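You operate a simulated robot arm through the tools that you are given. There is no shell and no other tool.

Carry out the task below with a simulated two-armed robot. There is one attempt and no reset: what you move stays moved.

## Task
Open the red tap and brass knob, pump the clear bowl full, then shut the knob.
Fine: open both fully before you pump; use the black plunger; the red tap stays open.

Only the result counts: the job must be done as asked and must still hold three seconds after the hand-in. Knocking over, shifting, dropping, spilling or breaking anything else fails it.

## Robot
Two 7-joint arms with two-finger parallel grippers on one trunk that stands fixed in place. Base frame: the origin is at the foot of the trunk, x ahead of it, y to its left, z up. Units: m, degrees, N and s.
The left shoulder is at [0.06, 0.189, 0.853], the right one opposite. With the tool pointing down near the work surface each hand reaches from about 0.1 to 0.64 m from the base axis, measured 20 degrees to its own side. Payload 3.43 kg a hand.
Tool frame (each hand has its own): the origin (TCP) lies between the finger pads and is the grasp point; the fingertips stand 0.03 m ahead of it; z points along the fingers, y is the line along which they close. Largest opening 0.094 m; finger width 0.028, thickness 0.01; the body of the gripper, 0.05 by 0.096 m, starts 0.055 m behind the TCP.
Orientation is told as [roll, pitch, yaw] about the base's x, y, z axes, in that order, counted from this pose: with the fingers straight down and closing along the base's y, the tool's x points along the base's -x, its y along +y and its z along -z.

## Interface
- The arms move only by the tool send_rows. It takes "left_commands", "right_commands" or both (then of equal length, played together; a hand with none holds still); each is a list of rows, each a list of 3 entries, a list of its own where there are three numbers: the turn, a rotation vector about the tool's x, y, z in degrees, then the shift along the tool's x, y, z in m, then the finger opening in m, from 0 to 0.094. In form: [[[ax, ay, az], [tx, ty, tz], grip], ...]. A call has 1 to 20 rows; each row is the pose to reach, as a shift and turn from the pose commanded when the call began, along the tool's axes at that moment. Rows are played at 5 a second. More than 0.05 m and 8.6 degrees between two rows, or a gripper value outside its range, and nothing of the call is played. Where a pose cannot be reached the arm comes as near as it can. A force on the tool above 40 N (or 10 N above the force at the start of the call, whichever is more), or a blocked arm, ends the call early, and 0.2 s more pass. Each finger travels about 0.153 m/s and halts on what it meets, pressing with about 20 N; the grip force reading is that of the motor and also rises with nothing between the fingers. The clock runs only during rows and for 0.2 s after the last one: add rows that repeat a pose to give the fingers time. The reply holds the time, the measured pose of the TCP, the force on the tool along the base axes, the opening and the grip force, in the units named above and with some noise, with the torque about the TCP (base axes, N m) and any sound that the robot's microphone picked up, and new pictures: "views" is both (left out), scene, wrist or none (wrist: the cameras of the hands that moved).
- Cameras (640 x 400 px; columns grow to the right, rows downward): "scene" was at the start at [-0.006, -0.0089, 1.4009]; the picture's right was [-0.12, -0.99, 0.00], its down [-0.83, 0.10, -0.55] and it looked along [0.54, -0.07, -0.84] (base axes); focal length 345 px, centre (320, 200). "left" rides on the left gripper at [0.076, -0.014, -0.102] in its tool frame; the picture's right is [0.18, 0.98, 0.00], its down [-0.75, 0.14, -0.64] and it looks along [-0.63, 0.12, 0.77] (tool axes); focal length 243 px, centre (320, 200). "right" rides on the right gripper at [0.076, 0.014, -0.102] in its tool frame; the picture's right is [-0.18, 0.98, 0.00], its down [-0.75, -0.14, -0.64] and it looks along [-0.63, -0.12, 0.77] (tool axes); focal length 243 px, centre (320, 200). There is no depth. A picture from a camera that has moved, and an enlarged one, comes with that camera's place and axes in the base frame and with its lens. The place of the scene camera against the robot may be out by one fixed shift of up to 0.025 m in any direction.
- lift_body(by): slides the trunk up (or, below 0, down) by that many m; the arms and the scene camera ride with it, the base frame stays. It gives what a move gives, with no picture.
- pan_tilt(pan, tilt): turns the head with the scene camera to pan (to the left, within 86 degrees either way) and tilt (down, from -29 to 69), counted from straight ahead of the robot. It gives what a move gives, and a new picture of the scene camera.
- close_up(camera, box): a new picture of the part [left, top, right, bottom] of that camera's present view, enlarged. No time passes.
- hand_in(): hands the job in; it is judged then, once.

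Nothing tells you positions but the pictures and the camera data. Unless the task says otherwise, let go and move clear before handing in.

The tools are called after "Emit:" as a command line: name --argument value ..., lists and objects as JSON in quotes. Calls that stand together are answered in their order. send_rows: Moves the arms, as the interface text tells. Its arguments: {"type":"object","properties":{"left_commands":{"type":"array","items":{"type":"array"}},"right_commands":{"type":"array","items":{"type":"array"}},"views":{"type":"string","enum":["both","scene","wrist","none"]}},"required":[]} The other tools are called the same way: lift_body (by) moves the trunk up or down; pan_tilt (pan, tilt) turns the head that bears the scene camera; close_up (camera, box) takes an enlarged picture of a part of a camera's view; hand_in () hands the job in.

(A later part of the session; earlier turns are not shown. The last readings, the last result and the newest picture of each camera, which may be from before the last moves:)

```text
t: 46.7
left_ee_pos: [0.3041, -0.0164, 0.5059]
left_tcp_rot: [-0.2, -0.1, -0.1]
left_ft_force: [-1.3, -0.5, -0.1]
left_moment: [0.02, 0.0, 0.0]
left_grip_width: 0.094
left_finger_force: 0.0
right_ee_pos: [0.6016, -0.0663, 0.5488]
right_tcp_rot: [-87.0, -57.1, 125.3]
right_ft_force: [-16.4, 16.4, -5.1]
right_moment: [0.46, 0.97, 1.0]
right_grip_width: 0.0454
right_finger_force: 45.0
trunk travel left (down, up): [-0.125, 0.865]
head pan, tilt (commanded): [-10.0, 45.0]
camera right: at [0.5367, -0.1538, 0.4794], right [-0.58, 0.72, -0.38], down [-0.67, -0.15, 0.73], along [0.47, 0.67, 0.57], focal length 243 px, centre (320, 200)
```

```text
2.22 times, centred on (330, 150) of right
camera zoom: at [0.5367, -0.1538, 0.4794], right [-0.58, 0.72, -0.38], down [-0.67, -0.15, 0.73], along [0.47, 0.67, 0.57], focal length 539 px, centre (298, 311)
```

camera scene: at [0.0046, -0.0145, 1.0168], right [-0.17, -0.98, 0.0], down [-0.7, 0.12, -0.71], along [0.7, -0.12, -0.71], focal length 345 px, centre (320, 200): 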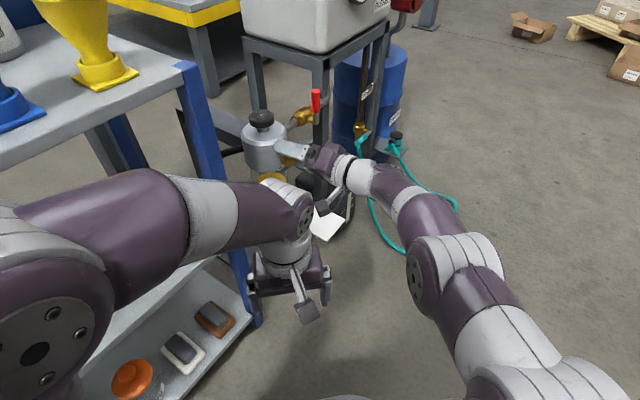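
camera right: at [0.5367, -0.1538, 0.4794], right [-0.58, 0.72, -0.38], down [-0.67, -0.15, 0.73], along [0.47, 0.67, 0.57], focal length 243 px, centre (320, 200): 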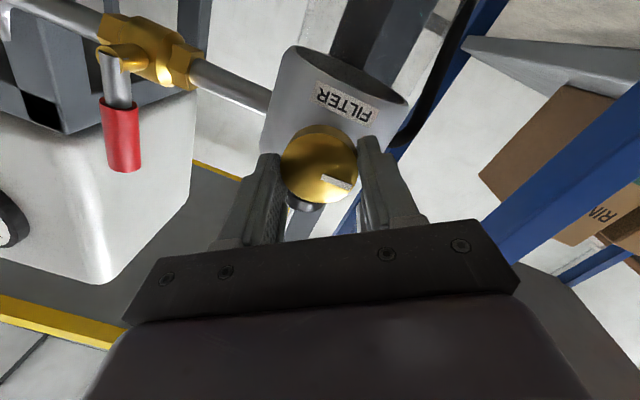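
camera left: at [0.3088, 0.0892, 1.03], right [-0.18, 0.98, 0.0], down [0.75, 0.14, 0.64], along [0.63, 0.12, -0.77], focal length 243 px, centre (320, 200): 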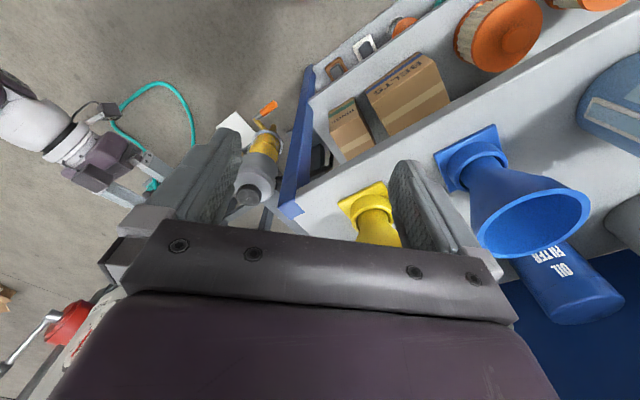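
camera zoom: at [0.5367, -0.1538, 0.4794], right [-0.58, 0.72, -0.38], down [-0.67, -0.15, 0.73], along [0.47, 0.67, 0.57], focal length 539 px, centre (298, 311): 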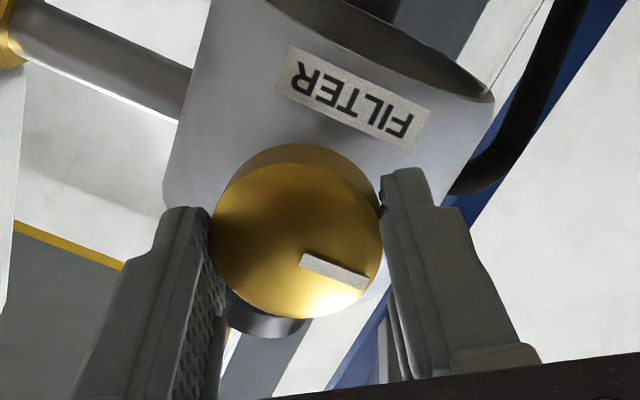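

The pointer now reads 90° counter-clockwise and the torque about the axis has risen to about 1 N m, which may be the stop. I'll release, roll back, regrip, and test for any further travel.

Emit:
send_rows --right_commands '[[[0, 0, 0], [0, 0, 0], 0.06], [[0, 0, 0], [0.001, -0.0015, 0], 0.08], [[0, 0, 0], [0.001, -0.0015, 0], 0.08]]' --views "none"

Emit:
send_rows --right_commands '[[[-0.76, 0.75, 8.25], [0, 0, 0], 0.08], [[-1.51, 1.49, 16.5], [0, 0, 0], 0.08], [[-2.27, 2.24, 24.75], [0, 0, 0], 0.08], [[-3.02, 2.98, 33.0], [0, 0, 0], 0.08], [[-3.78, 3.73, 41.25], [0, 0, 0], 0.08], [[-4.53, 4.47, 49.5], [0, 0, 0], 0.08], [[-5.29, 5.22, 57.75], [0, 0, 0], 0.08], [[-6.04, 5.96, 66.0], [0, 0, 0], 0.08], [[-6.8, 6.7, 74.0], [0, 0, 0], 0.08], [[-6.8, 6.7, 74.0], [0, 0, 0], 0.08]]' --views "wrist"

Emit:
close_up --camera "scene" --box '[270, 120, 330, 165]'

Emit:
close_up --camera "right" --box '[260, 60, 400, 240]'

```text
t: 47.5
left_ee_pos: [0.3061, -0.0176, 0.5043]
left_tcp_rot: [0.0, -0.1, 0.0]
left_ft_force: [0.6, 0.1, 0.2]
left_moment: [0.03, 0.04, 0.01]
left_grip_width: 0.094
left_finger_force: 0.0
right_ee_pos: [0.6028, -0.0697, 0.5484]
right_tcp_rot: [-86.9, -57.2, 125.2]
right_ft_force: [-0.2, 0.3, -0.3]
right_moment: [-0.01, 0.01, 0.03]
right_grip_width: 0.0799
right_finger_force: 0.1
trunk travel left (down, up): [-0.125, 0.865]
head pan, tilt (commanded): [-10.0, 45.0]
```

```text
t: 49.7
left_ee_pos: [0.3056, -0.0183, 0.5063]
left_tcp_rot: [-0.1, -0.1, -0.1]
left_ft_force: [-0.1, 0.4, 0.5]
left_moment: [0.01, -0.03, -0.04]
left_grip_width: 0.094
left_finger_force: 0.0
right_ee_pos: [0.6037, -0.0698, 0.5477]
right_tcp_rot: [79.0, -47.4, -37.3]
right_ft_force: [0.2, 0.1, -0.8]
right_moment: [-0.02, 0.03, 0.0]
right_grip_width: 0.0801
right_finger_force: 0.1
trunk travel left (down, up): [-0.125, 0.865]
head pan, tilt (commanded): [-10.0, 45.0]
camera right: at [0.4826, -0.1014, 0.5149], right [-0.35, 0.5, 0.79], down [0.02, -0.84, 0.54], along [0.94, 0.21, 0.29], focal length 243 px, centre (320, 200)
```

right: 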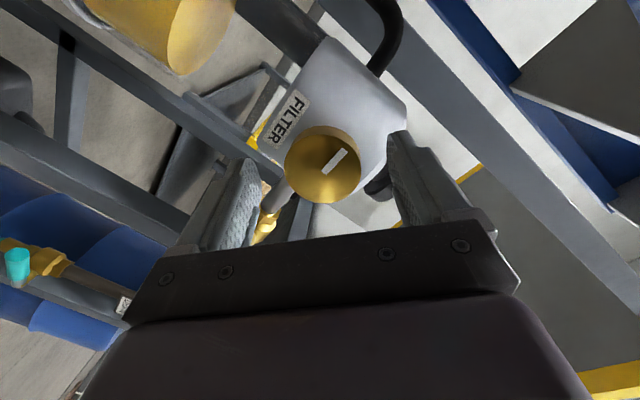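

```text
8.89 times, centred on (300, 142) of scene
camera zoom: at [0.0046, -0.0146, 1.0167], right [-0.17, -0.98, 0.0], down [-0.7, 0.12, -0.71], along [0.7, -0.12, -0.71], focal length 3070 px, centre (498, 711)
```

zoom: 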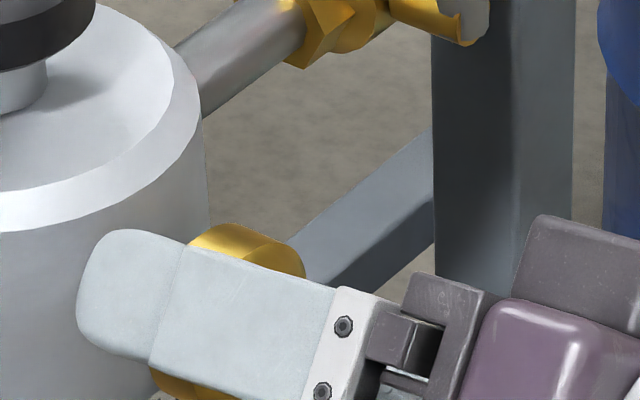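

```text
2.22 times, centred on (330, 150) of right
camera zoom: at [0.4826, -0.1014, 0.5149], right [-0.35, 0.5, 0.79], down [0.02, -0.84, 0.54], along [0.94, 0.21, 0.29], focal length 539 px, centre (298, 311)
```

zoom: 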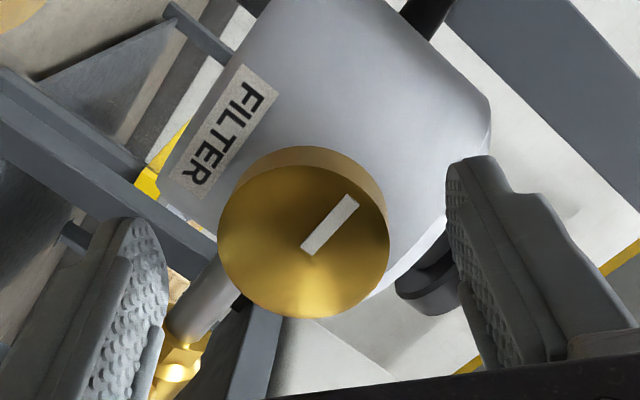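

The knob stayed at about 90°. I'll regrip and test for further counter-clockwise travel.

Emit:
send_rows --right_commands '[[[0, 0, 0], [0, 0, 0], 0.06], [[0, 0, 0], [0, 0, 0], 0.04], [[0, 0, 0], [0, 0, 0], 0.038], [[0, 0, 0], [0, 0, 0], 0.038]]' --views "none"

Emit:
send_rows --right_commands '[[[0.75, -0.75, -8.25], [0, 0, 0], 0.038], [[1.51, -1.49, -16.5], [0, 0, 0], 0.038], [[2.26, -2.24, -24.7], [0, 0, 0], 0.038], [[2.26, -2.24, -24.7], [0, 0, 0], 0.038]]' --views "wrist"

Emit:
close_up --camera "right" --box '[260, 60, 400, 240]'

```text
t: 50.7
left_ee_pos: [0.3052, -0.0178, 0.5052]
left_tcp_rot: [-0.3, -0.1, 0.0]
left_ft_force: [-0.3, 0.7, -1.0]
left_moment: [0.0, -0.01, -0.02]
left_grip_width: 0.0941
left_finger_force: 0.0
right_ee_pos: [0.6028, -0.068, 0.5496]
right_tcp_rot: [79.1, -47.6, -37.2]
right_ft_force: [-4.0, 7.9, 4.4]
right_moment: [0.43, -0.31, 0.9]
right_grip_width: 0.0451
right_finger_force: 44.7
trunk travel left (down, up): [-0.125, 0.865]
head pan, tilt (commanded): [-10.0, 45.0]
```

```text
t: 51.7
left_ee_pos: [0.303, -0.0176, 0.5055]
left_tcp_rot: [-0.3, -0.2, 0.0]
left_ft_force: [-0.3, 0.3, -0.2]
left_moment: [0.05, -0.01, 0.0]
left_grip_width: 0.094
left_finger_force: 0.0
right_ee_pos: [0.6025, -0.0682, 0.5497]
right_tcp_rot: [68.5, -72.2, -27.9]
right_ft_force: [-11.0, 11.4, 14.1]
right_moment: [0.77, 0.26, 1.01]
right_grip_width: 0.0455
right_finger_force: 45.1
trunk travel left (down, up): [-0.125, 0.865]
head pan, tilt (commanded): [-10.0, 45.0]
camera right: at [0.4964, -0.1144, 0.4932], right [-0.55, 0.7, 0.45], down [-0.19, -0.64, 0.75], along [0.81, 0.33, 0.48], focal length 243 px, centre (320, 200)
```

right: 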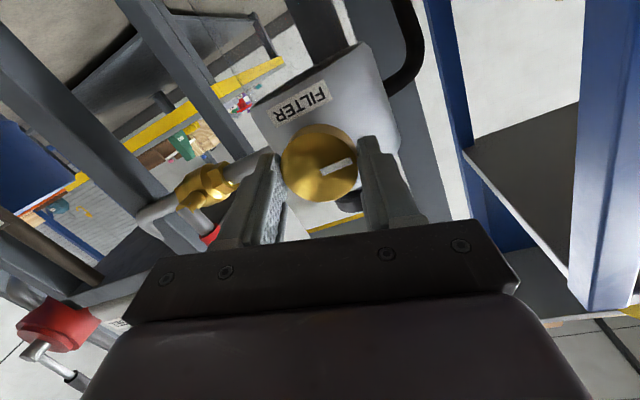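

```text
2.22 times, centred on (330, 150) of right
camera zoom: at [0.4964, -0.1144, 0.4932], right [-0.55, 0.7, 0.45], down [-0.19, -0.64, 0.75], along [0.81, 0.33, 0.48], focal length 539 px, centre (298, 311)
```

zoom: 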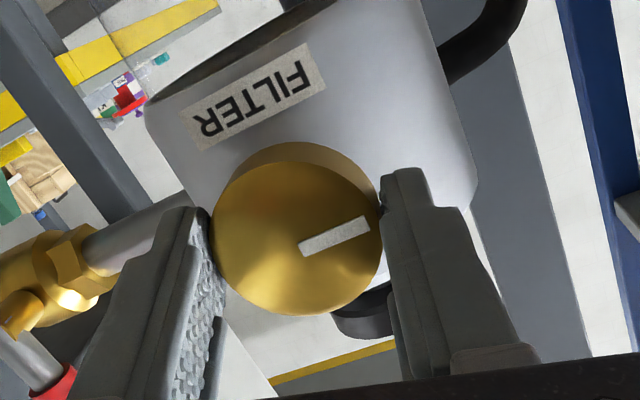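

The hand turned 25° more but the pointer stayed at 90°, so the knob is fully open against its stop. I'll release, back straight out, and then go to the red tap.

Emit:
send_rows --right_commands '[[[0, 0, 0], [0, 0, 0], 0.06], [[0, 0, 0], [0, 0, 0], 0.08], [[0, 0, 0], [0.0018, -0.0018, -0.02], 0.085], [[0, 0, 0], [0.0037, -0.0036, -0.04], 0.085], [[0, 0, 0], [0.0055, -0.0054, -0.06], 0.085], [[0, 0, 0], [0.0074, -0.0072, -0.08], 0.085]]' --views "wrist"

Emit:
close_up --camera "scene" --box '[230, 80, 390, 200]'

```text
t: 53.1
left_ee_pos: [0.3044, -0.0176, 0.5051]
left_tcp_rot: [0.0, -0.1, 0.0]
left_ft_force: [0.2, 0.1, -0.7]
left_moment: [-0.01, 0.03, 0.03]
left_grip_width: 0.0941
left_finger_force: 0.1
right_ee_pos: [0.5614, -0.1157, 0.5491]
right_tcp_rot: [67.3, -71.8, -27.2]
right_ft_force: [0.7, 0.3, 0.1]
right_moment: [-0.01, -0.01, 0.01]
right_grip_width: 0.0849
right_finger_force: 0.1
right hand out of reach, approached as far as the arm can: row 6
trunk travel left (down, up): [-0.125, 0.865]
head pan, tilt (commanded): [-10.0, 45.0]
camera right: at [0.4535, -0.1616, 0.4933], right [-0.54, 0.7, 0.46], down [-0.18, -0.63, 0.75], along [0.82, 0.32, 0.47], focal length 243 px, centre (320, 200)
```

right: 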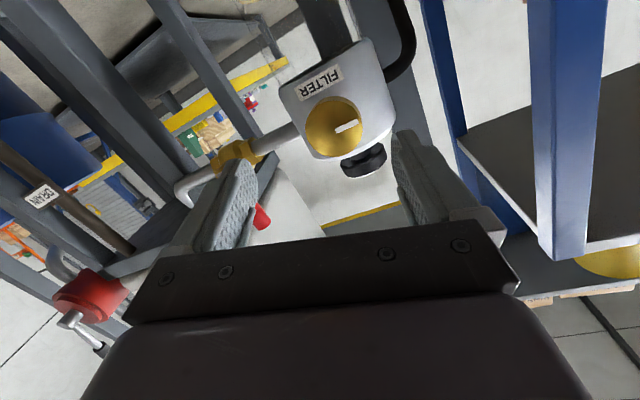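

```text
3.33 times, centred on (310, 140) of scene
camera zoom: at [0.0045, -0.0145, 1.0167], right [-0.17, -0.98, 0.0], down [-0.7, 0.12, -0.71], along [0.7, -0.12, -0.71], focal length 1151 px, centre (353, 400)
```

zoom: 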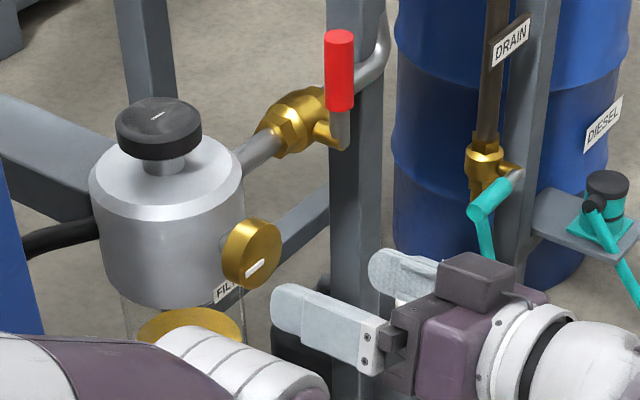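

The knob pointer now points left, fully open. Next is the red tap: I'll re-orient, move right of the handle with the fingers closed as a pusher, and stop short of it.

Emit:
send_rows --right_commands '[[[2.39, 2.37, -5.22], [-0.0149, -0.0153, -0.0023], 0.07], [[4.77, 4.75, -10.44], [-0.0297, -0.0307, -0.0045], 0.05], [[7.16, 7.12, -15.66], [-0.0446, -0.046, -0.0068], 0.03], [[7.16, 7.12, -15.66], [-0.0446, -0.046, -0.0068], 0.0]]' --views "none"

Emit:
send_rows --right_commands '[[[0, 0, 0], [-0.0132, -0.0268, 0.0145], 0.0], [[0, 0, 0], [-0.0264, -0.0537, 0.0289], 0.0], [[0, 0, 0], [-0.0396, -0.0805, 0.0434], 0.0], [[0, 0, 0], [-0.0528, -0.1073, 0.0578], 0.0], [[0, 0, 0], [-0.0528, -0.1073, 0.0578], 0.0]]' --views "both"

Emit:
close_up --camera "scene" --box '[230, 60, 390, 180]'

```text
t: 54.1
left_ee_pos: [0.3049, -0.0171, 0.5043]
left_tcp_rot: [0.0, -0.2, 0.0]
left_ft_force: [-0.7, -0.2, -0.7]
left_moment: [-0.01, 0.02, 0.0]
left_grip_width: 0.094
left_finger_force: 0.1
right_ee_pos: [0.5964, -0.1586, 0.5796]
right_tcp_rot: [0.1, -75.3, 35.4]
right_ft_force: [0.7, 0.5, 0.5]
right_moment: [0.02, 0.01, 0.02]
right_grip_width: 0.0001
right_finger_force: 20.1
trunk travel left (down, up): [-0.125, 0.865]
head pan, tilt (commanded): [-10.0, 45.0]
```

```text
t: 55.3
left_ee_pos: [0.3044, -0.0188, 0.5052]
left_tcp_rot: [-0.2, 0.0, 0.0]
left_ft_force: [-1.2, 0.1, 0.1]
left_moment: [-0.02, -0.02, 0.01]
left_grip_width: 0.0939
left_finger_force: 0.0
right_ee_pos: [0.714, -0.2055, 0.6134]
right_tcp_rot: [0.3, -75.3, 35.2]
right_ft_force: [0.2, 0.2, 1.1]
right_moment: [0.0, 0.0, -0.01]
right_grip_width: 0.0
right_finger_force: 19.8
trunk travel left (down, up): [-0.125, 0.865]
head pan, tilt (commanded): [-10.0, 45.0]
camera scene: at [0.0047, -0.0146, 1.0167], right [-0.17, -0.98, 0.0], down [-0.7, 0.12, -0.71], along [0.7, -0.12, -0.71], focal length 345 px, centre (320, 200)
camera right: at [0.6078, -0.2629, 0.5659], right [-0.53, 0.83, 0.18], down [-0.27, -0.37, 0.89], along [0.8, 0.43, 0.42], focal length 243 px, centre (320, 200)
```

scene: 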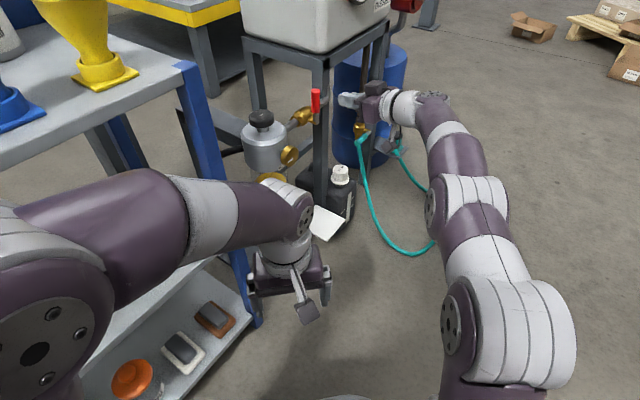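
right: 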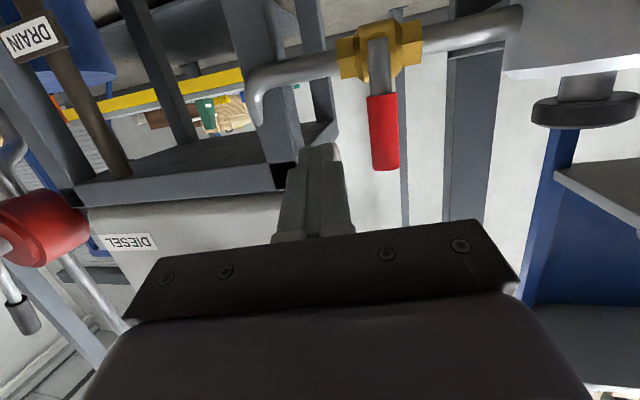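

```text
3.33 times, centred on (310, 120) of scene
camera zoom: at [0.0047, -0.0146, 1.0167], right [-0.17, -0.98, 0.0], down [-0.7, 0.12, -0.71], along [0.7, -0.12, -0.71], focal length 1151 px, centre (353, 467)
```

zoom: 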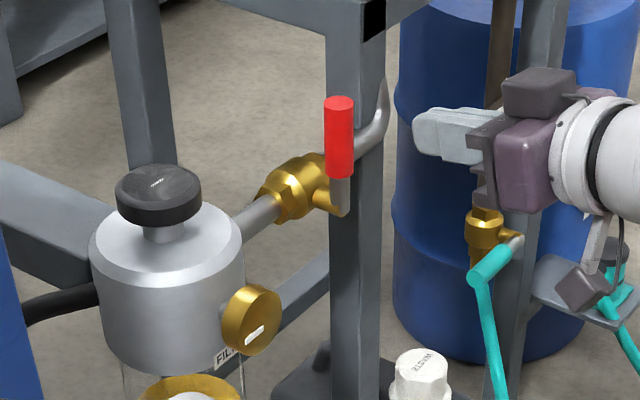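

The handle position is confirmed at (0.736, -0.131), with its tip at z=0.631, and the closed fingers are about 42 mm to its right. I'll advance into the handle plane and ease up to contact from the right.

Emit:
send_rows --right_commands '[[[0, 0, 0], [-0.0065, 0.0044, 0.0248], 0.0], [[0, 0, 0], [-0.013, 0.0089, 0.0496], 0.0], [[0, 0, 0], [-0.0126, 0.0188, 0.048], 0.0], [[0, 0, 0], [-0.0122, 0.0266, 0.0466], 0.0], [[0, 0, 0], [-0.0122, 0.0266, 0.0466], 0.0]]' --views "wrist"

Emit:
close_up --camera "scene" --box '[270, 60, 370, 135]'

```text
t: 56.5
left_ee_pos: [0.3053, -0.0186, 0.5045]
left_tcp_rot: [-0.1, 0.0, 0.0]
left_ft_force: [-0.7, 0.1, -0.9]
left_moment: [0.01, 0.01, 0.01]
left_grip_width: 0.0939
left_finger_force: 0.0
right_ee_pos: [0.7382, -0.156, 0.6158]
right_tcp_rot: [0.3, -75.3, 35.2]
right_ft_force: [-0.1, 0.2, -0.3]
right_moment: [0.03, 0.01, -0.02]
right_grip_width: 0.0
right_finger_force: 20.0
trunk travel left (down, up): [-0.125, 0.865]
head pan, tilt (commanded): [-10.0, 45.0]
camera right: at [0.6322, -0.2136, 0.5682], right [-0.53, 0.83, 0.18], down [-0.27, -0.37, 0.89], along [0.8, 0.43, 0.42], focal length 243 px, centre (320, 200)
```

right: 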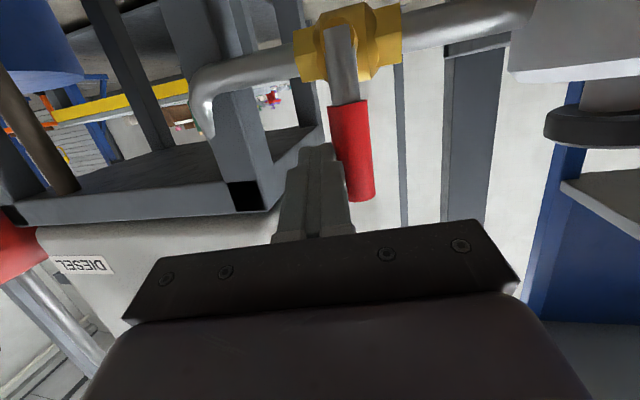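

```text
5.33 times, centred on (320, 98) of scene
camera zoom: at [0.0046, -0.0145, 1.0167], right [-0.17, -0.98, 0.0], down [-0.7, 0.12, -0.71], along [0.7, -0.12, -0.71], focal length 1842 px, centre (320, 747)
```

zoom: 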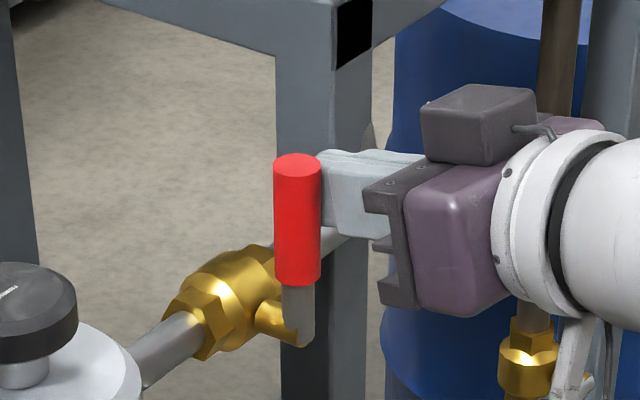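

The fingers are right beside the handle. I'll gently push it left, toward the filter, in its arc and check that it moves.

Emit:
send_rows --right_commands '[[[0, 0, 0], [-0.001, 0.0085, -0.0018], 0.0], [[0, 0, 0], [-0.0022, 0.0167, -0.0036], 0.0], [[0, 0, 0], [-0.0023, 0.024, -0.0049], 0.0], [[0, 0, 0], [-0.0023, 0.0313, -0.0062], 0.0]]' --views "wrist"

Emit:
close_up --camera "scene" --box '[270, 60, 370, 135]'

```text
t: 56.9
left_ee_pos: [0.3058, -0.018, 0.5046]
left_tcp_rot: [-0.1, 0.0, 0.0]
left_ft_force: [0.0, -0.7, 0.1]
left_moment: [-0.03, 0.01, -0.01]
left_grip_width: 0.0942
left_finger_force: 0.1
right_ee_pos: [0.7361, -0.1568, 0.6166]
right_tcp_rot: [-0.1, -75.4, 34.6]
right_ft_force: [18.2, -5.8, -4.1]
right_moment: [-0.14, -0.16, -0.36]
right_grip_width: 0.0
right_finger_force: 19.9
trunk travel left (down, up): [-0.125, 0.865]
head pan, tilt (commanded): [-10.0, 45.0]
stopped in row 2 (right hand): the force on the tool passed its limit at 48 N (the readings are from after the stop); the commanded pose is now the measured one
camera right: at [0.6287, -0.2121, 0.5685], right [-0.52, 0.84, 0.18], down [-0.28, -0.36, 0.89], along [0.81, 0.41, 0.42], focal length 243 px, centre (320, 200)
```

right: 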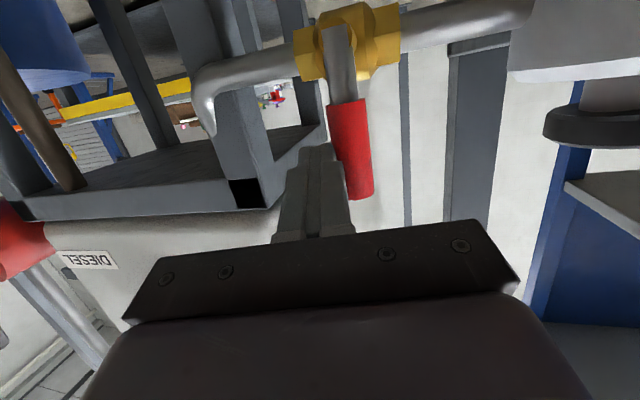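

```text
5.33 times, centred on (320, 98) of scene
camera zoom: at [0.0068, -0.0152, 1.0166], right [-0.17, -0.98, 0.0], down [-0.7, 0.12, -0.71], along [0.69, -0.12, -0.71], focal length 1842 px, centre (320, 747)
```

zoom: 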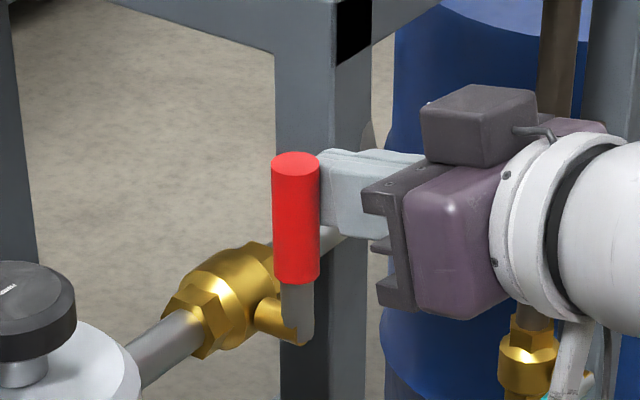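

The handle won't move left, so its stop is on that side and it opens to the right, away from the filter. I'll back out, go around to its left side, and push right.

Emit:
send_rows --right_commands '[[[0, 0, 0], [-0.0005, -0.0118, 0.002], 0.0], [[0, 0, 0], [0.0064, -0.0165, -0.0242], 0.0], [[0, 0, 0], [0.0133, -0.0212, -0.0504], 0.0], [[0, 0, 0], [0.0149, 0.0153, -0.0565], 0.0], [[0, 0, 0], [0.0165, 0.0517, -0.0626], 0.0], [[0, 0, 0], [0.0165, 0.0517, -0.0626], 0.0]]' --views "wrist"

Emit:
close_up --camera "scene" --box '[230, 60, 390, 180]'

```text
t: 58.3
left_ee_pos: [0.3051, -0.0172, 0.5056]
left_tcp_rot: [0.0, -0.1, 0.0]
left_ft_force: [-0.3, -0.1, 0.2]
left_moment: [0.04, 0.04, -0.02]
left_grip_width: 0.0941
left_finger_force: 0.1
right_ee_pos: [0.6523, -0.148, 0.616]
right_tcp_rot: [-0.7, -75.7, 35.3]
right_ft_force: [0.6, 0.4, 0.7]
right_moment: [-0.02, 0.02, -0.03]
right_grip_width: 0.0
right_finger_force: 20.1
trunk travel left (down, up): [-0.125, 0.865]
head pan, tilt (commanded): [-10.0, 45.0]
camera right: at [0.5457, -0.2048, 0.5687], right [-0.52, 0.83, 0.18], down [-0.28, -0.36, 0.89], along [0.81, 0.42, 0.42], focal length 243 px, centre (320, 200)
```

right: 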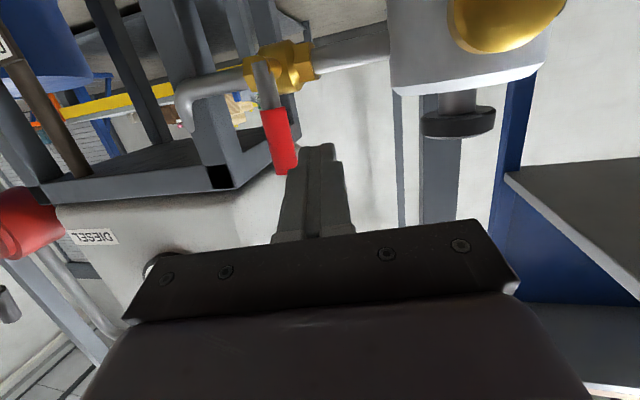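

```text
3.33 times, centred on (310, 120) of scene
camera zoom: at [0.0045, -0.0145, 1.0167], right [-0.17, -0.98, 0.0], down [-0.7, 0.12, -0.71], along [0.7, -0.12, -0.71], focal length 1151 px, centre (353, 467)
```

zoom: 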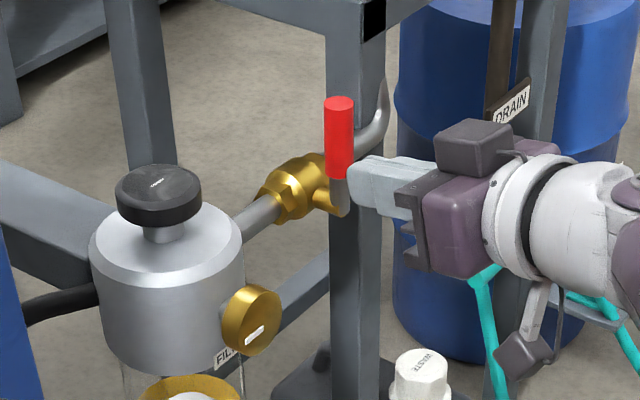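

The fingertips are now 42 mm left of the handle and short of its plane. I'll advance and ease up to contact from the left.

Emit:
send_rows --right_commands '[[[0, 0, 0], [-0.0069, 0.0047, 0.0262], 0.0], [[0, 0, 0], [-0.0138, 0.0094, 0.0524], 0.0], [[0, 0, 0], [-0.0142, 0.0005, 0.0539], 0.0], [[0, 0, 0], [-0.0146, -0.0083, 0.0554], 0.0], [[0, 0, 0], [-0.0146, -0.0083, 0.0554], 0.0]]' --views "wrist"

Emit:
close_up --camera "scene" --box '[270, 60, 370, 135]'

```text
t: 59.5
left_ee_pos: [0.305, -0.0173, 0.5053]
left_tcp_rot: [-0.2, -0.1, 0.0]
left_ft_force: [0.0, 0.5, -0.3]
left_moment: [0.01, 0.02, -0.02]
left_grip_width: 0.0941
left_finger_force: 0.1
right_ee_pos: [0.7025, -0.1233, 0.6184]
right_tcp_rot: [-0.6, -75.6, 35.3]
right_ft_force: [-0.2, -0.7, 0.4]
right_moment: [0.02, 0.04, 0.0]
right_grip_width: 0.0001
right_finger_force: 19.7
trunk travel left (down, up): [-0.125, 0.865]
head pan, tilt (commanded): [-10.0, 45.0]
camera right: at [0.597, -0.1793, 0.5704], right [-0.52, 0.83, 0.18], down [-0.28, -0.36, 0.89], along [0.81, 0.42, 0.42], focal length 243 px, centre (320, 200)
```

right: 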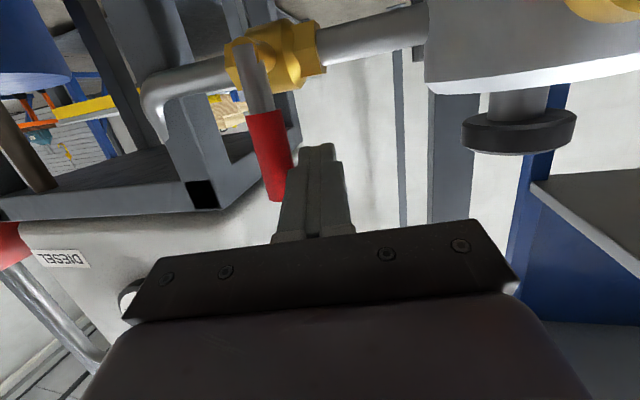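

```text
5.33 times, centred on (320, 98) of scene
camera zoom: at [0.0046, -0.0146, 1.0167], right [-0.17, -0.98, 0.0], down [-0.7, 0.12, -0.71], along [0.7, -0.12, -0.71], focal length 1842 px, centre (320, 747)
```

zoom: 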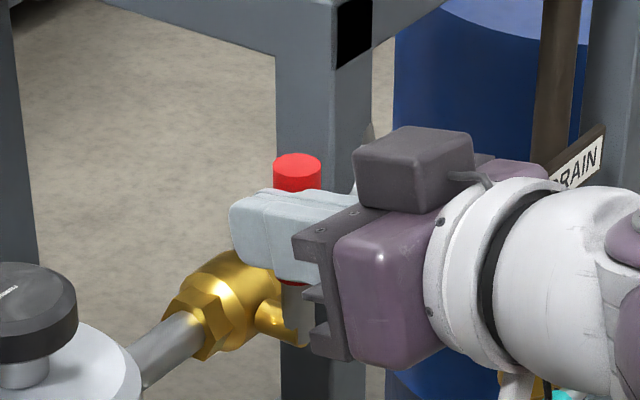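

Contact is close on the left side of the handle. I'll push right gently.

Emit:
send_rows --right_commands '[[[0, 0, 0], [-0.0003, -0.0079, 0.0013], 0.0], [[0, 0, 0], [-0.0007, -0.0167, 0.0028], 0.0], [[0, 0, 0], [-0.0011, -0.0246, 0.0041], 0.0], [[0, 0, 0], [-0.0022, -0.0315, 0.0053], 0.0]]' --views "wrist"

Emit:
close_up --camera "scene" --box '[270, 60, 370, 135]'

```text
t: 60.5
left_ee_pos: [0.3056, -0.0183, 0.5068]
left_tcp_rot: [-0.1, -0.1, 0.0]
left_ft_force: [0.0, 0.1, 0.5]
left_moment: [0.04, -0.01, -0.02]
left_grip_width: 0.0939
left_finger_force: 0.2
right_ee_pos: [0.7267, -0.146, 0.6194]
right_tcp_rot: [-0.5, -75.5, 35.3]
right_ft_force: [1.2, 0.0, -0.3]
right_moment: [-0.01, 0.0, 0.0]
right_grip_width: 0.0
right_finger_force: 20.1
trunk travel left (down, up): [-0.125, 0.865]
head pan, tilt (commanded): [-10.0, 45.0]
camera right: at [0.62, -0.202, 0.5718], right [-0.52, 0.83, 0.18], down [-0.28, -0.36, 0.89], along [0.81, 0.42, 0.42], focal length 243 px, centre (320, 200)
```

right: 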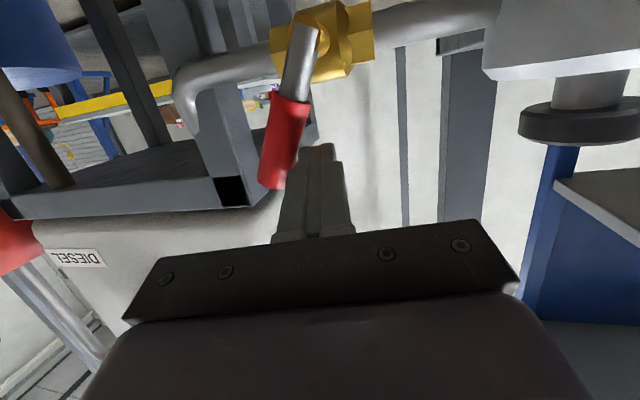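

```text
5.33 times, centred on (320, 98) of scene
camera zoom: at [0.0046, -0.0145, 1.0167], right [-0.17, -0.98, 0.0], down [-0.7, 0.12, -0.71], along [0.7, -0.12, -0.71], focal length 1842 px, centre (320, 747)
```

zoom: 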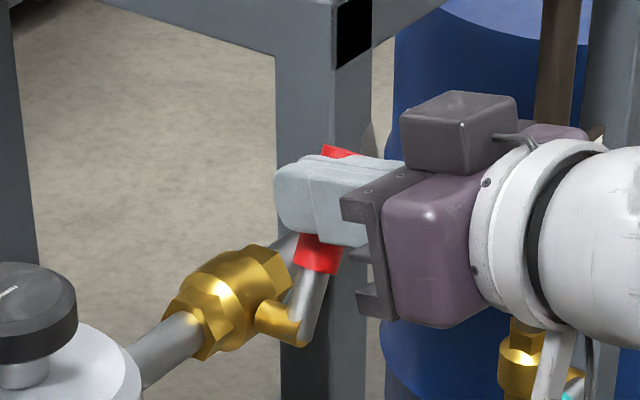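

The handle is turning right smoothly. I'll follow the arc down toward horizontal.

Emit:
send_rows --right_commands '[[[0, 0, 0], [0.0022, -0.0153, 0.0034], 0.0], [[0, 0, 0], [0.0093, -0.0301, 0.0078], 0.0], [[0, 0, 0], [0.0213, -0.0428, 0.0132], 0.0], [[0, 0, 0], [0.03, -0.0475, 0.0163], 0.0], [[0, 0, 0], [0.0374, -0.0514, 0.019], 0.0], [[0, 0, 0], [0.0374, -0.0514, 0.019], 0.0]]' --views "wrist"

Emit:
close_up --camera "scene" --box '[270, 60, 370, 135]'

```text
t: 61.9
left_ee_pos: [0.305, -0.0171, 0.5059]
left_tcp_rot: [-0.1, -0.1, 0.1]
left_ft_force: [-0.9, -0.2, 0.4]
left_moment: [-0.01, -0.03, -0.02]
left_grip_width: 0.0937
left_finger_force: 0.0
right_ee_pos: [0.7607, -0.1816, 0.5806]
right_tcp_rot: [-0.9, -75.6, 35.5]
right_ft_force: [-0.4, 0.3, 1.5]
right_moment: [0.08, -0.06, 0.06]
right_grip_width: 0.0001
right_finger_force: 19.4
trunk travel left (down, up): [-0.125, 0.865]
head pan, tilt (commanded): [-10.0, 45.0]
camera right: at [0.6549, -0.2382, 0.5324], right [-0.52, 0.83, 0.18], down [-0.28, -0.36, 0.89], along [0.81, 0.42, 0.42], focal length 243 px, centre (320, 200)
```

right: 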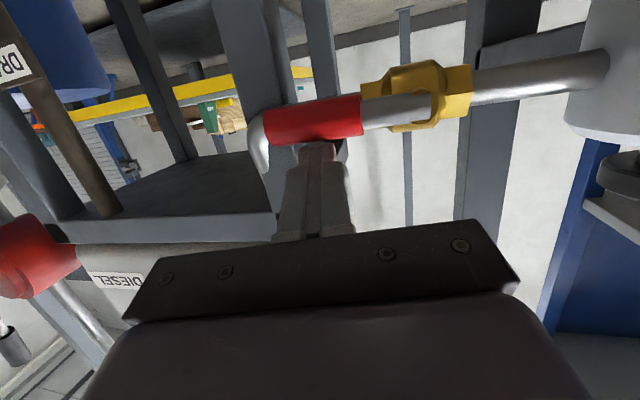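

```text
5.33 times, centred on (320, 98) of scene
camera zoom: at [0.0043, -0.0144, 1.0168], right [-0.17, -0.98, 0.0], down [-0.7, 0.12, -0.71], along [0.7, -0.12, -0.71], focal length 1842 px, centre (320, 747)
```

zoom: 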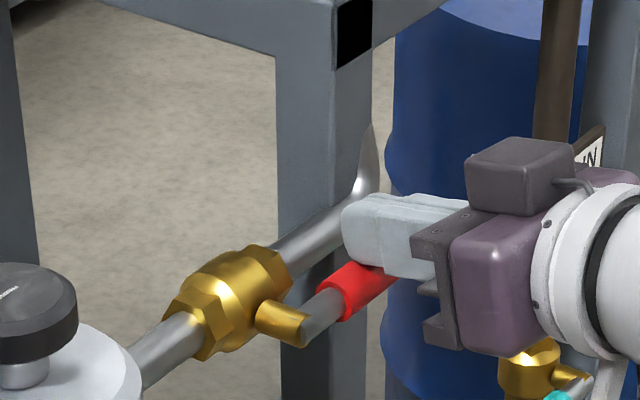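

The handle is nearly parallel to the pipe. I'll press down a bit more until I feel the stop.

Emit:
send_rows --right_commands '[[[0, 0, 0], [0.0039, 0, 0.001], 0.0], [[0, 0, 0], [0.0077, 0, 0.002], 0.0], [[0, 0, 0], [0.0116, 0, 0.003], 0.0], [[0, 0, 0], [0.0155, 0, 0.004], 0.0]]' --views "wrist"

Emit:
close_up --camera "scene" --box '[270, 60, 370, 135]'

```text
t: 62.8
left_ee_pos: [0.304, -0.0165, 0.5056]
left_tcp_rot: [-0.1, -0.2, 0.0]
left_ft_force: [-0.5, 0.5, 0.2]
left_moment: [0.01, -0.03, 0.0]
left_grip_width: 0.0941
left_finger_force: 0.0
right_ee_pos: [0.7622, -0.1826, 0.58]
right_tcp_rot: [-3.6, -76.7, 38.2]
right_ft_force: [4.3, 2.7, 11.6]
right_moment: [0.24, -0.31, 0.09]
right_grip_width: 0.0
right_finger_force: 20.1
trunk travel left (down, up): [-0.125, 0.865]
head pan, tilt (commanded): [-10.0, 45.0]
stopped in row 4 (right hand): the force on the tool passed its limit at 44 N (the readings are from after the stop); the commanded pose is now the measured one
camera right: at [0.6567, -0.2387, 0.5291], right [-0.53, 0.83, 0.16], down [-0.3, -0.36, 0.88], along [0.8, 0.41, 0.44], focal length 243 px, centre (320, 200)
```

right: 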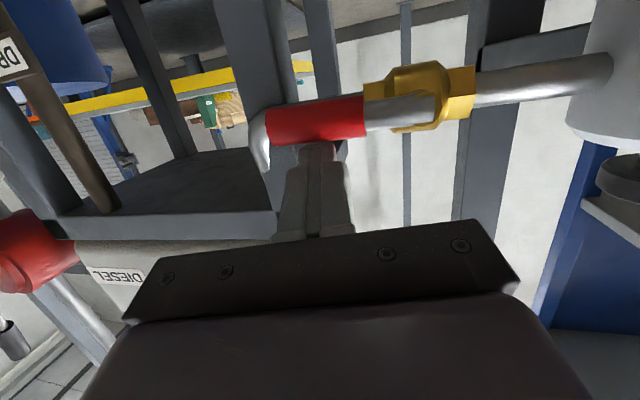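

```text
5.33 times, centred on (320, 98) of scene
camera zoom: at [0.0035, -0.014, 1.0165], right [-0.17, -0.98, 0.0], down [-0.7, 0.12, -0.71], along [0.7, -0.12, -0.71], focal length 1842 px, centre (320, 747)
```

zoom: 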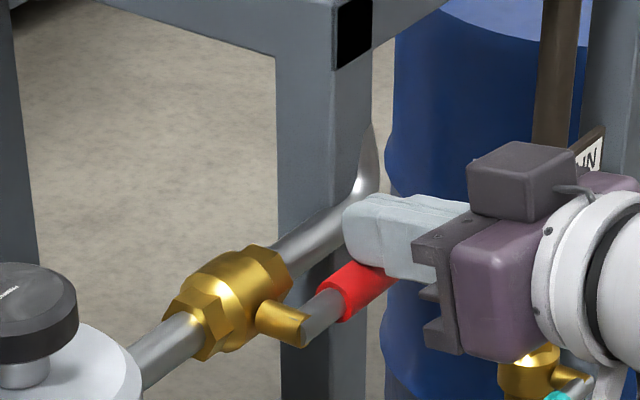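

The tap handle is parallel to the pipe and firmly on its stop, so it is fully open. I'll retreat the right hand, then turn the left hand so its camera can watch the bowl.

Emit:
send_rows --right_commands '[[[0, 0, 0], [-0.0117, -0.0002, -0.0028], 0.0], [[4.9, 0.07, 1.15], [-0.0078, -0.0056, -0.0321], 0.0], [[9.7, 0.14, 2.3], [-0.0009, -0.0109, -0.0608], 0.0], [[14.6, 0.2, 3.4], [0.0082, -0.0181, -0.0991], 0.0], [[14.6, 0.2, 3.4], [0.0082, -0.0181, -0.0991], 0.0]]' --views "none"

Emit:
send_rows --left_commands '[[[0.9, -7.45, 2.2], [-0.0125, 0.013, -0.0025], 0.094], [[1.8, -14.9, 4.4], [-0.025, 0.026, -0.005], 0.094], [[2.75, -22.35, 6.65], [-0.0375, 0.039, -0.0075], 0.094], [[3.7, -29.8, 8.9], [-0.05, 0.052, -0.01], 0.094], [[4.6, -37.25, 11.1], [-0.0625, 0.065, -0.0125], 0.094], [[5.5, -44.7, 13.3], [-0.075, 0.078, -0.015], 0.094], [[5.5, -44.7, 13.3], [-0.075, 0.078, -0.015], 0.094]]' --views "both"

Emit:
close_up --camera "left" --box '[220, 0, 440, 220]'

```text
t: 64.0
left_ee_pos: [0.3046, -0.0182, 0.5055]
left_tcp_rot: [-0.1, -0.1, 0.0]
left_ft_force: [0.4, 1.0, 0.5]
left_moment: [0.01, -0.04, 0.01]
left_grip_width: 0.094
left_finger_force: 0.1
right_ee_pos: [0.6919, -0.2551, 0.5922]
right_tcp_rot: [-3.2, -76.3, 22.6]
right_ft_force: [0.0, 0.6, -0.4]
right_moment: [0.02, 0.04, 0.0]
right_grip_width: 0.0001
right_finger_force: 20.4
trunk travel left (down, up): [-0.125, 0.865]
head pan, tilt (commanded): [-10.0, 45.0]
```

```text
t: 65.6
left_ee_pos: [0.3775, 0.0603, 0.5206]
left_tcp_rot: [0.4, -43.2, -12.9]
left_ft_force: [-0.3, -0.2, 0.5]
left_moment: [0.03, 0.01, 0.02]
left_grip_width: 0.0938
left_finger_force: 0.0
left hand out of reach, approached as far as the arm can: row 6
right_ee_pos: [0.6917, -0.2556, 0.5929]
right_tcp_rot: [-3.1, -76.4, 22.6]
right_ft_force: [-0.1, -1.1, -1.4]
right_moment: [0.03, 0.0, 0.01]
right_grip_width: 0.0002
right_finger_force: 19.9
trunk travel left (down, up): [-0.125, 0.865]
head pan, tilt (commanded): [-10.0, 45.0]
camera scene: at [0.0046, -0.0146, 1.0167], right [-0.17, -0.98, 0.0], down [-0.7, 0.12, -0.71], along [0.7, -0.12, -0.71], focal length 345 px, centre (320, 200)
camera left: at [0.2523, 0.0743, 0.5425], right [0.08, 0.99, -0.12], down [0.14, 0.11, 0.98], along [0.99, -0.1, -0.13], focal length 243 px, centre (320, 200)
```

scene: 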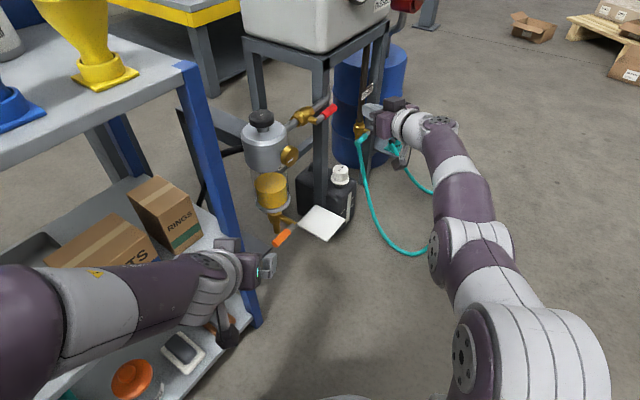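
left: 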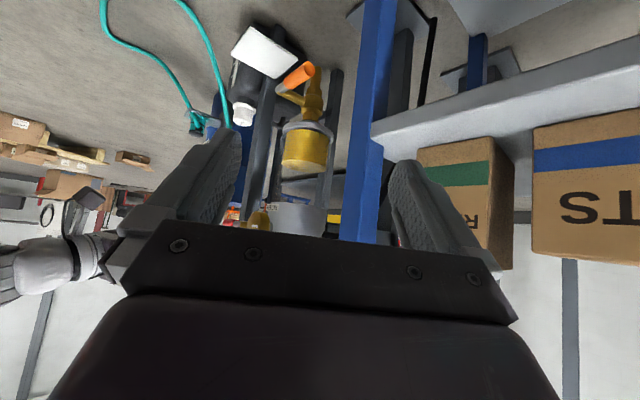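

```text
1.82 times, centred on (330, 110) of left
camera zoom: at [0.2523, 0.0743, 0.5425], right [0.08, 0.99, -0.12], down [0.14, 0.11, 0.98], along [0.99, -0.1, -0.13], focal length 441 px, centre (302, 364)
```

zoom: 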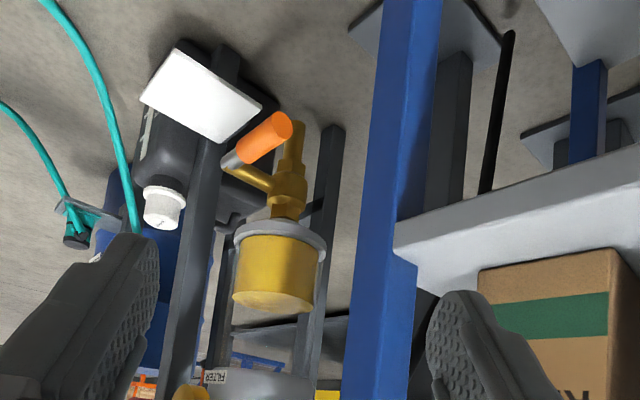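

Both the scene camera and the left wrist camera now see the bowl clearly. I'll zoom in to record the starting level and confirm that the tap and knob are open.

Emit:
close_up --camera "scene" --box '[220, 90, 380, 250]'

Emit:
close_up --camera "left" --box '[260, 90, 350, 220]'

```text
2.50 times, centred on (300, 170) of scene
camera zoom: at [0.0046, -0.0146, 1.0167], right [-0.17, -0.98, 0.0], down [-0.7, 0.12, -0.71], along [0.7, -0.12, -0.71], focal length 864 px, centre (370, 275)
```

zoom: 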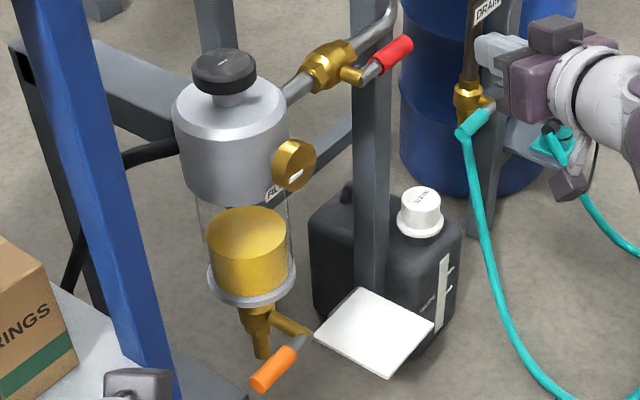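

```text
3.08 times, centred on (305, 155) of left
camera zoom: at [0.2523, 0.0743, 0.5425], right [0.08, 0.99, -0.12], down [0.14, 0.11, 0.98], along [0.99, -0.1, -0.13], focal length 746 px, centre (366, 338)
```

zoom: 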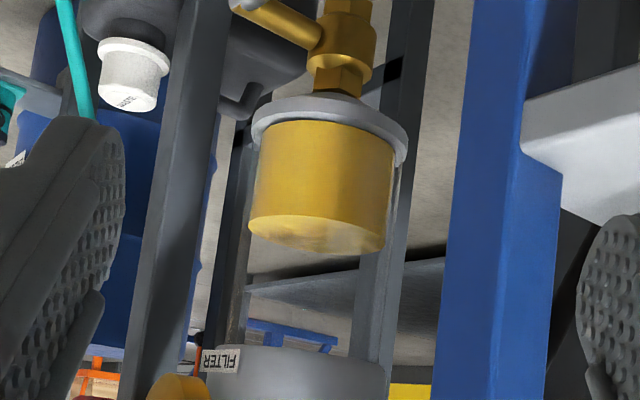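

The tap and knob are both open, and the bowl starts at roughly 46% full. I'll bring the right hand, fingers closed, up and over to hover above the black plunger at about (0.667, -0.004), with its top at z=0.622.

Emit:
send_rows --right_commands '[[[2.06, 4.28, 1.09], [-0.0275, 0.0161, -0.0207], 0.0], [[4.12, 8.56, 2.18], [-0.055, 0.0322, -0.0413], 0.0], [[6.18, 12.84, 3.28], [-0.0826, 0.0484, -0.062], 0.0], [[8.24, 17.12, 4.37], [-0.1101, 0.0645, -0.0826], 0.0], [[10.3, 21.4, 5.46], [-0.1376, 0.0806, -0.1033], 0.0], [[10.3, 21.4, 5.46], [-0.1376, 0.0806, -0.1033], 0.0]]' --views "none"

Emit:
send_rows --right_commands '[[[0, 0, 0], [-0.0007, 0.0369, 0.0184], 0.0], [[0, 0, 0], [-0.0014, 0.0738, 0.0369], 0.0], [[0, 0, 0], [-0.002, 0.1108, 0.0553], 0.0], [[0, 0, 0], [-0.0027, 0.1477, 0.0738], 0.0], [[0, 0, 0], [-0.0034, 0.1846, 0.0922], 0.0], [[0, 0, 0], [-0.0034, 0.1846, 0.0922], 0.0]]' --views "both"

Emit:
close_up --camera "scene" --box '[200, 60, 360, 180]'

```text
t: 67.0
left_ee_pos: [0.38, 0.0596, 0.5201]
left_tcp_rot: [0.4, -43.2, -12.9]
left_ft_force: [0.1, 0.7, -0.2]
left_moment: [-0.04, -0.01, 0.05]
left_grip_width: 0.0937
left_finger_force: 0.0
right_ee_pos: [0.599, -0.1987, 0.7484]
right_tcp_rot: [-0.1, -54.9, 8.1]
right_ft_force: [0.8, -0.6, 1.4]
right_moment: [-0.01, 0.0, 0.01]
right_grip_width: 0.0
right_finger_force: 19.7
trunk travel left (down, up): [-0.125, 0.865]
head pan, tilt (commanded): [-10.0, 45.0]
```

```text
t: 68.4
left_ee_pos: [0.3783, 0.0597, 0.5208]
left_tcp_rot: [0.4, -43.1, -12.9]
left_ft_force: [-0.2, -0.2, -0.2]
left_moment: [0.0, -0.01, -0.01]
left_grip_width: 0.0939
left_finger_force: 0.1
right_ee_pos: [0.6515, -0.0049, 0.6966]
right_tcp_rot: [0.0, -54.8, 8.1]
right_ft_force: [0.3, -0.5, 0.0]
right_moment: [0.01, -0.01, -0.04]
right_grip_width: 0.0
right_finger_force: 19.8
trunk travel left (down, up): [-0.125, 0.865]
head pan, tilt (commanded): [-10.0, 45.0]
camera scene: at [0.0046, -0.0144, 1.0167], right [-0.17, -0.98, 0.0], down [-0.7, 0.12, -0.71], along [0.7, -0.12, -0.71], focal length 345 px, centre (320, 200)
camera right: at [0.5216, -0.0097, 0.6923], right [-0.03, 0.99, 0.15], down [-0.07, -0.15, 0.99], along [1.0, 0.02, 0.08], focal length 243 px, centre (320, 200)
```

scene: 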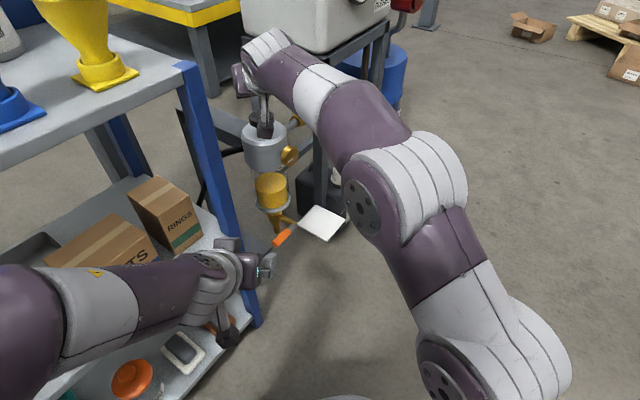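
right: 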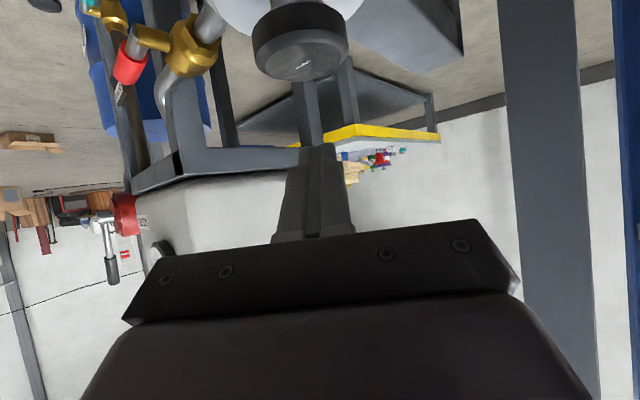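

```text
3.33 times, centred on (280, 120) of scene
camera zoom: at [0.0046, -0.0144, 1.0167], right [-0.17, -0.98, 0.0], down [-0.7, 0.12, -0.71], along [0.7, -0.12, -0.71], focal length 1151 px, centre (453, 467)
```

zoom: 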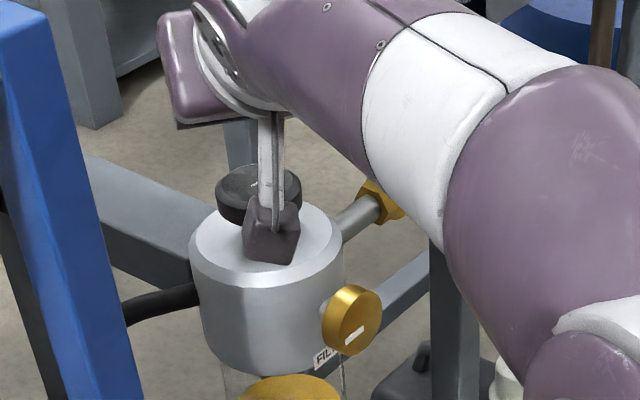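

The hand is centred above the plunger. I'll lower to just above contact, then press and read the force.

Emit:
send_rows --right_commands '[[[0, 0, 0], [0.0163, 0, 0.0115], 0.0], [[0, 0, 0], [0.0327, 0, 0.0231], 0.0], [[0, 0, 0], [0.0368, 0, 0.0259], 0.0], [[0, 0, 0], [0.0409, 0, 0.0288], 0.0], [[0, 0, 0], [0.0449, 0, 0.0317], 0.0]]' --views "wrist"

Emit:
close_up --camera "scene" --box '[200, 80, 360, 220]'

```text
t: 69.6
left_ee_pos: [0.3795, 0.0601, 0.5213]
left_tcp_rot: [0.6, -43.4, -12.9]
left_ft_force: [-0.7, -0.6, -0.6]
left_moment: [-0.01, 0.01, 0.02]
left_grip_width: 0.094
left_finger_force: 0.1
right_ee_pos: [0.6502, -0.0055, 0.6437]
right_tcp_rot: [0.0, -55.1, 8.1]
right_ft_force: [1.5, -0.5, 3.9]
right_moment: [-0.04, -0.08, -0.02]
right_grip_width: 0.0
right_finger_force: 20.1
trunk travel left (down, up): [-0.125, 0.865]
head pan, tilt (commanded): [-10.0, 45.0]
camera right: at [0.5215, -0.0098, 0.6396], right [-0.03, 0.99, 0.15], down [-0.07, -0.15, 0.99], along [1.0, 0.02, 0.08], focal length 243 px, centre (320, 200)
```

right: 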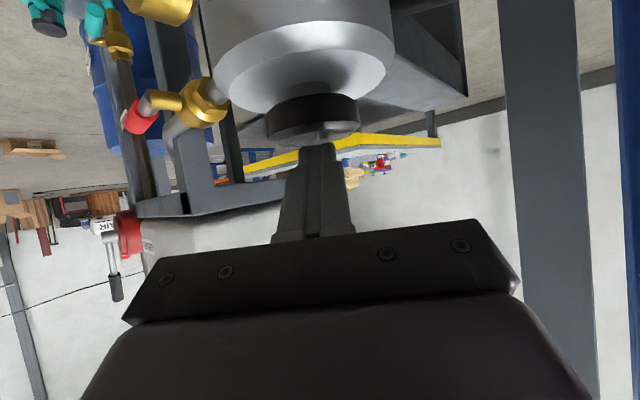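

```text
2.86 times, centred on (280, 150) of scene
camera zoom: at [0.0042, -0.0146, 1.0168], right [-0.17, -0.98, 0.0], down [-0.7, 0.12, -0.71], along [0.7, -0.12, -0.71], focal length 987 px, centre (434, 343)
```

zoom: 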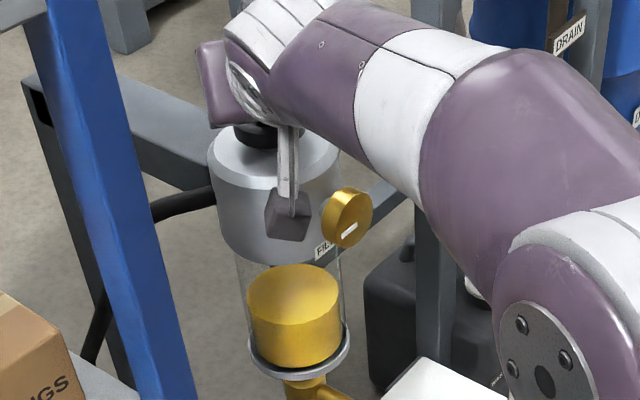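

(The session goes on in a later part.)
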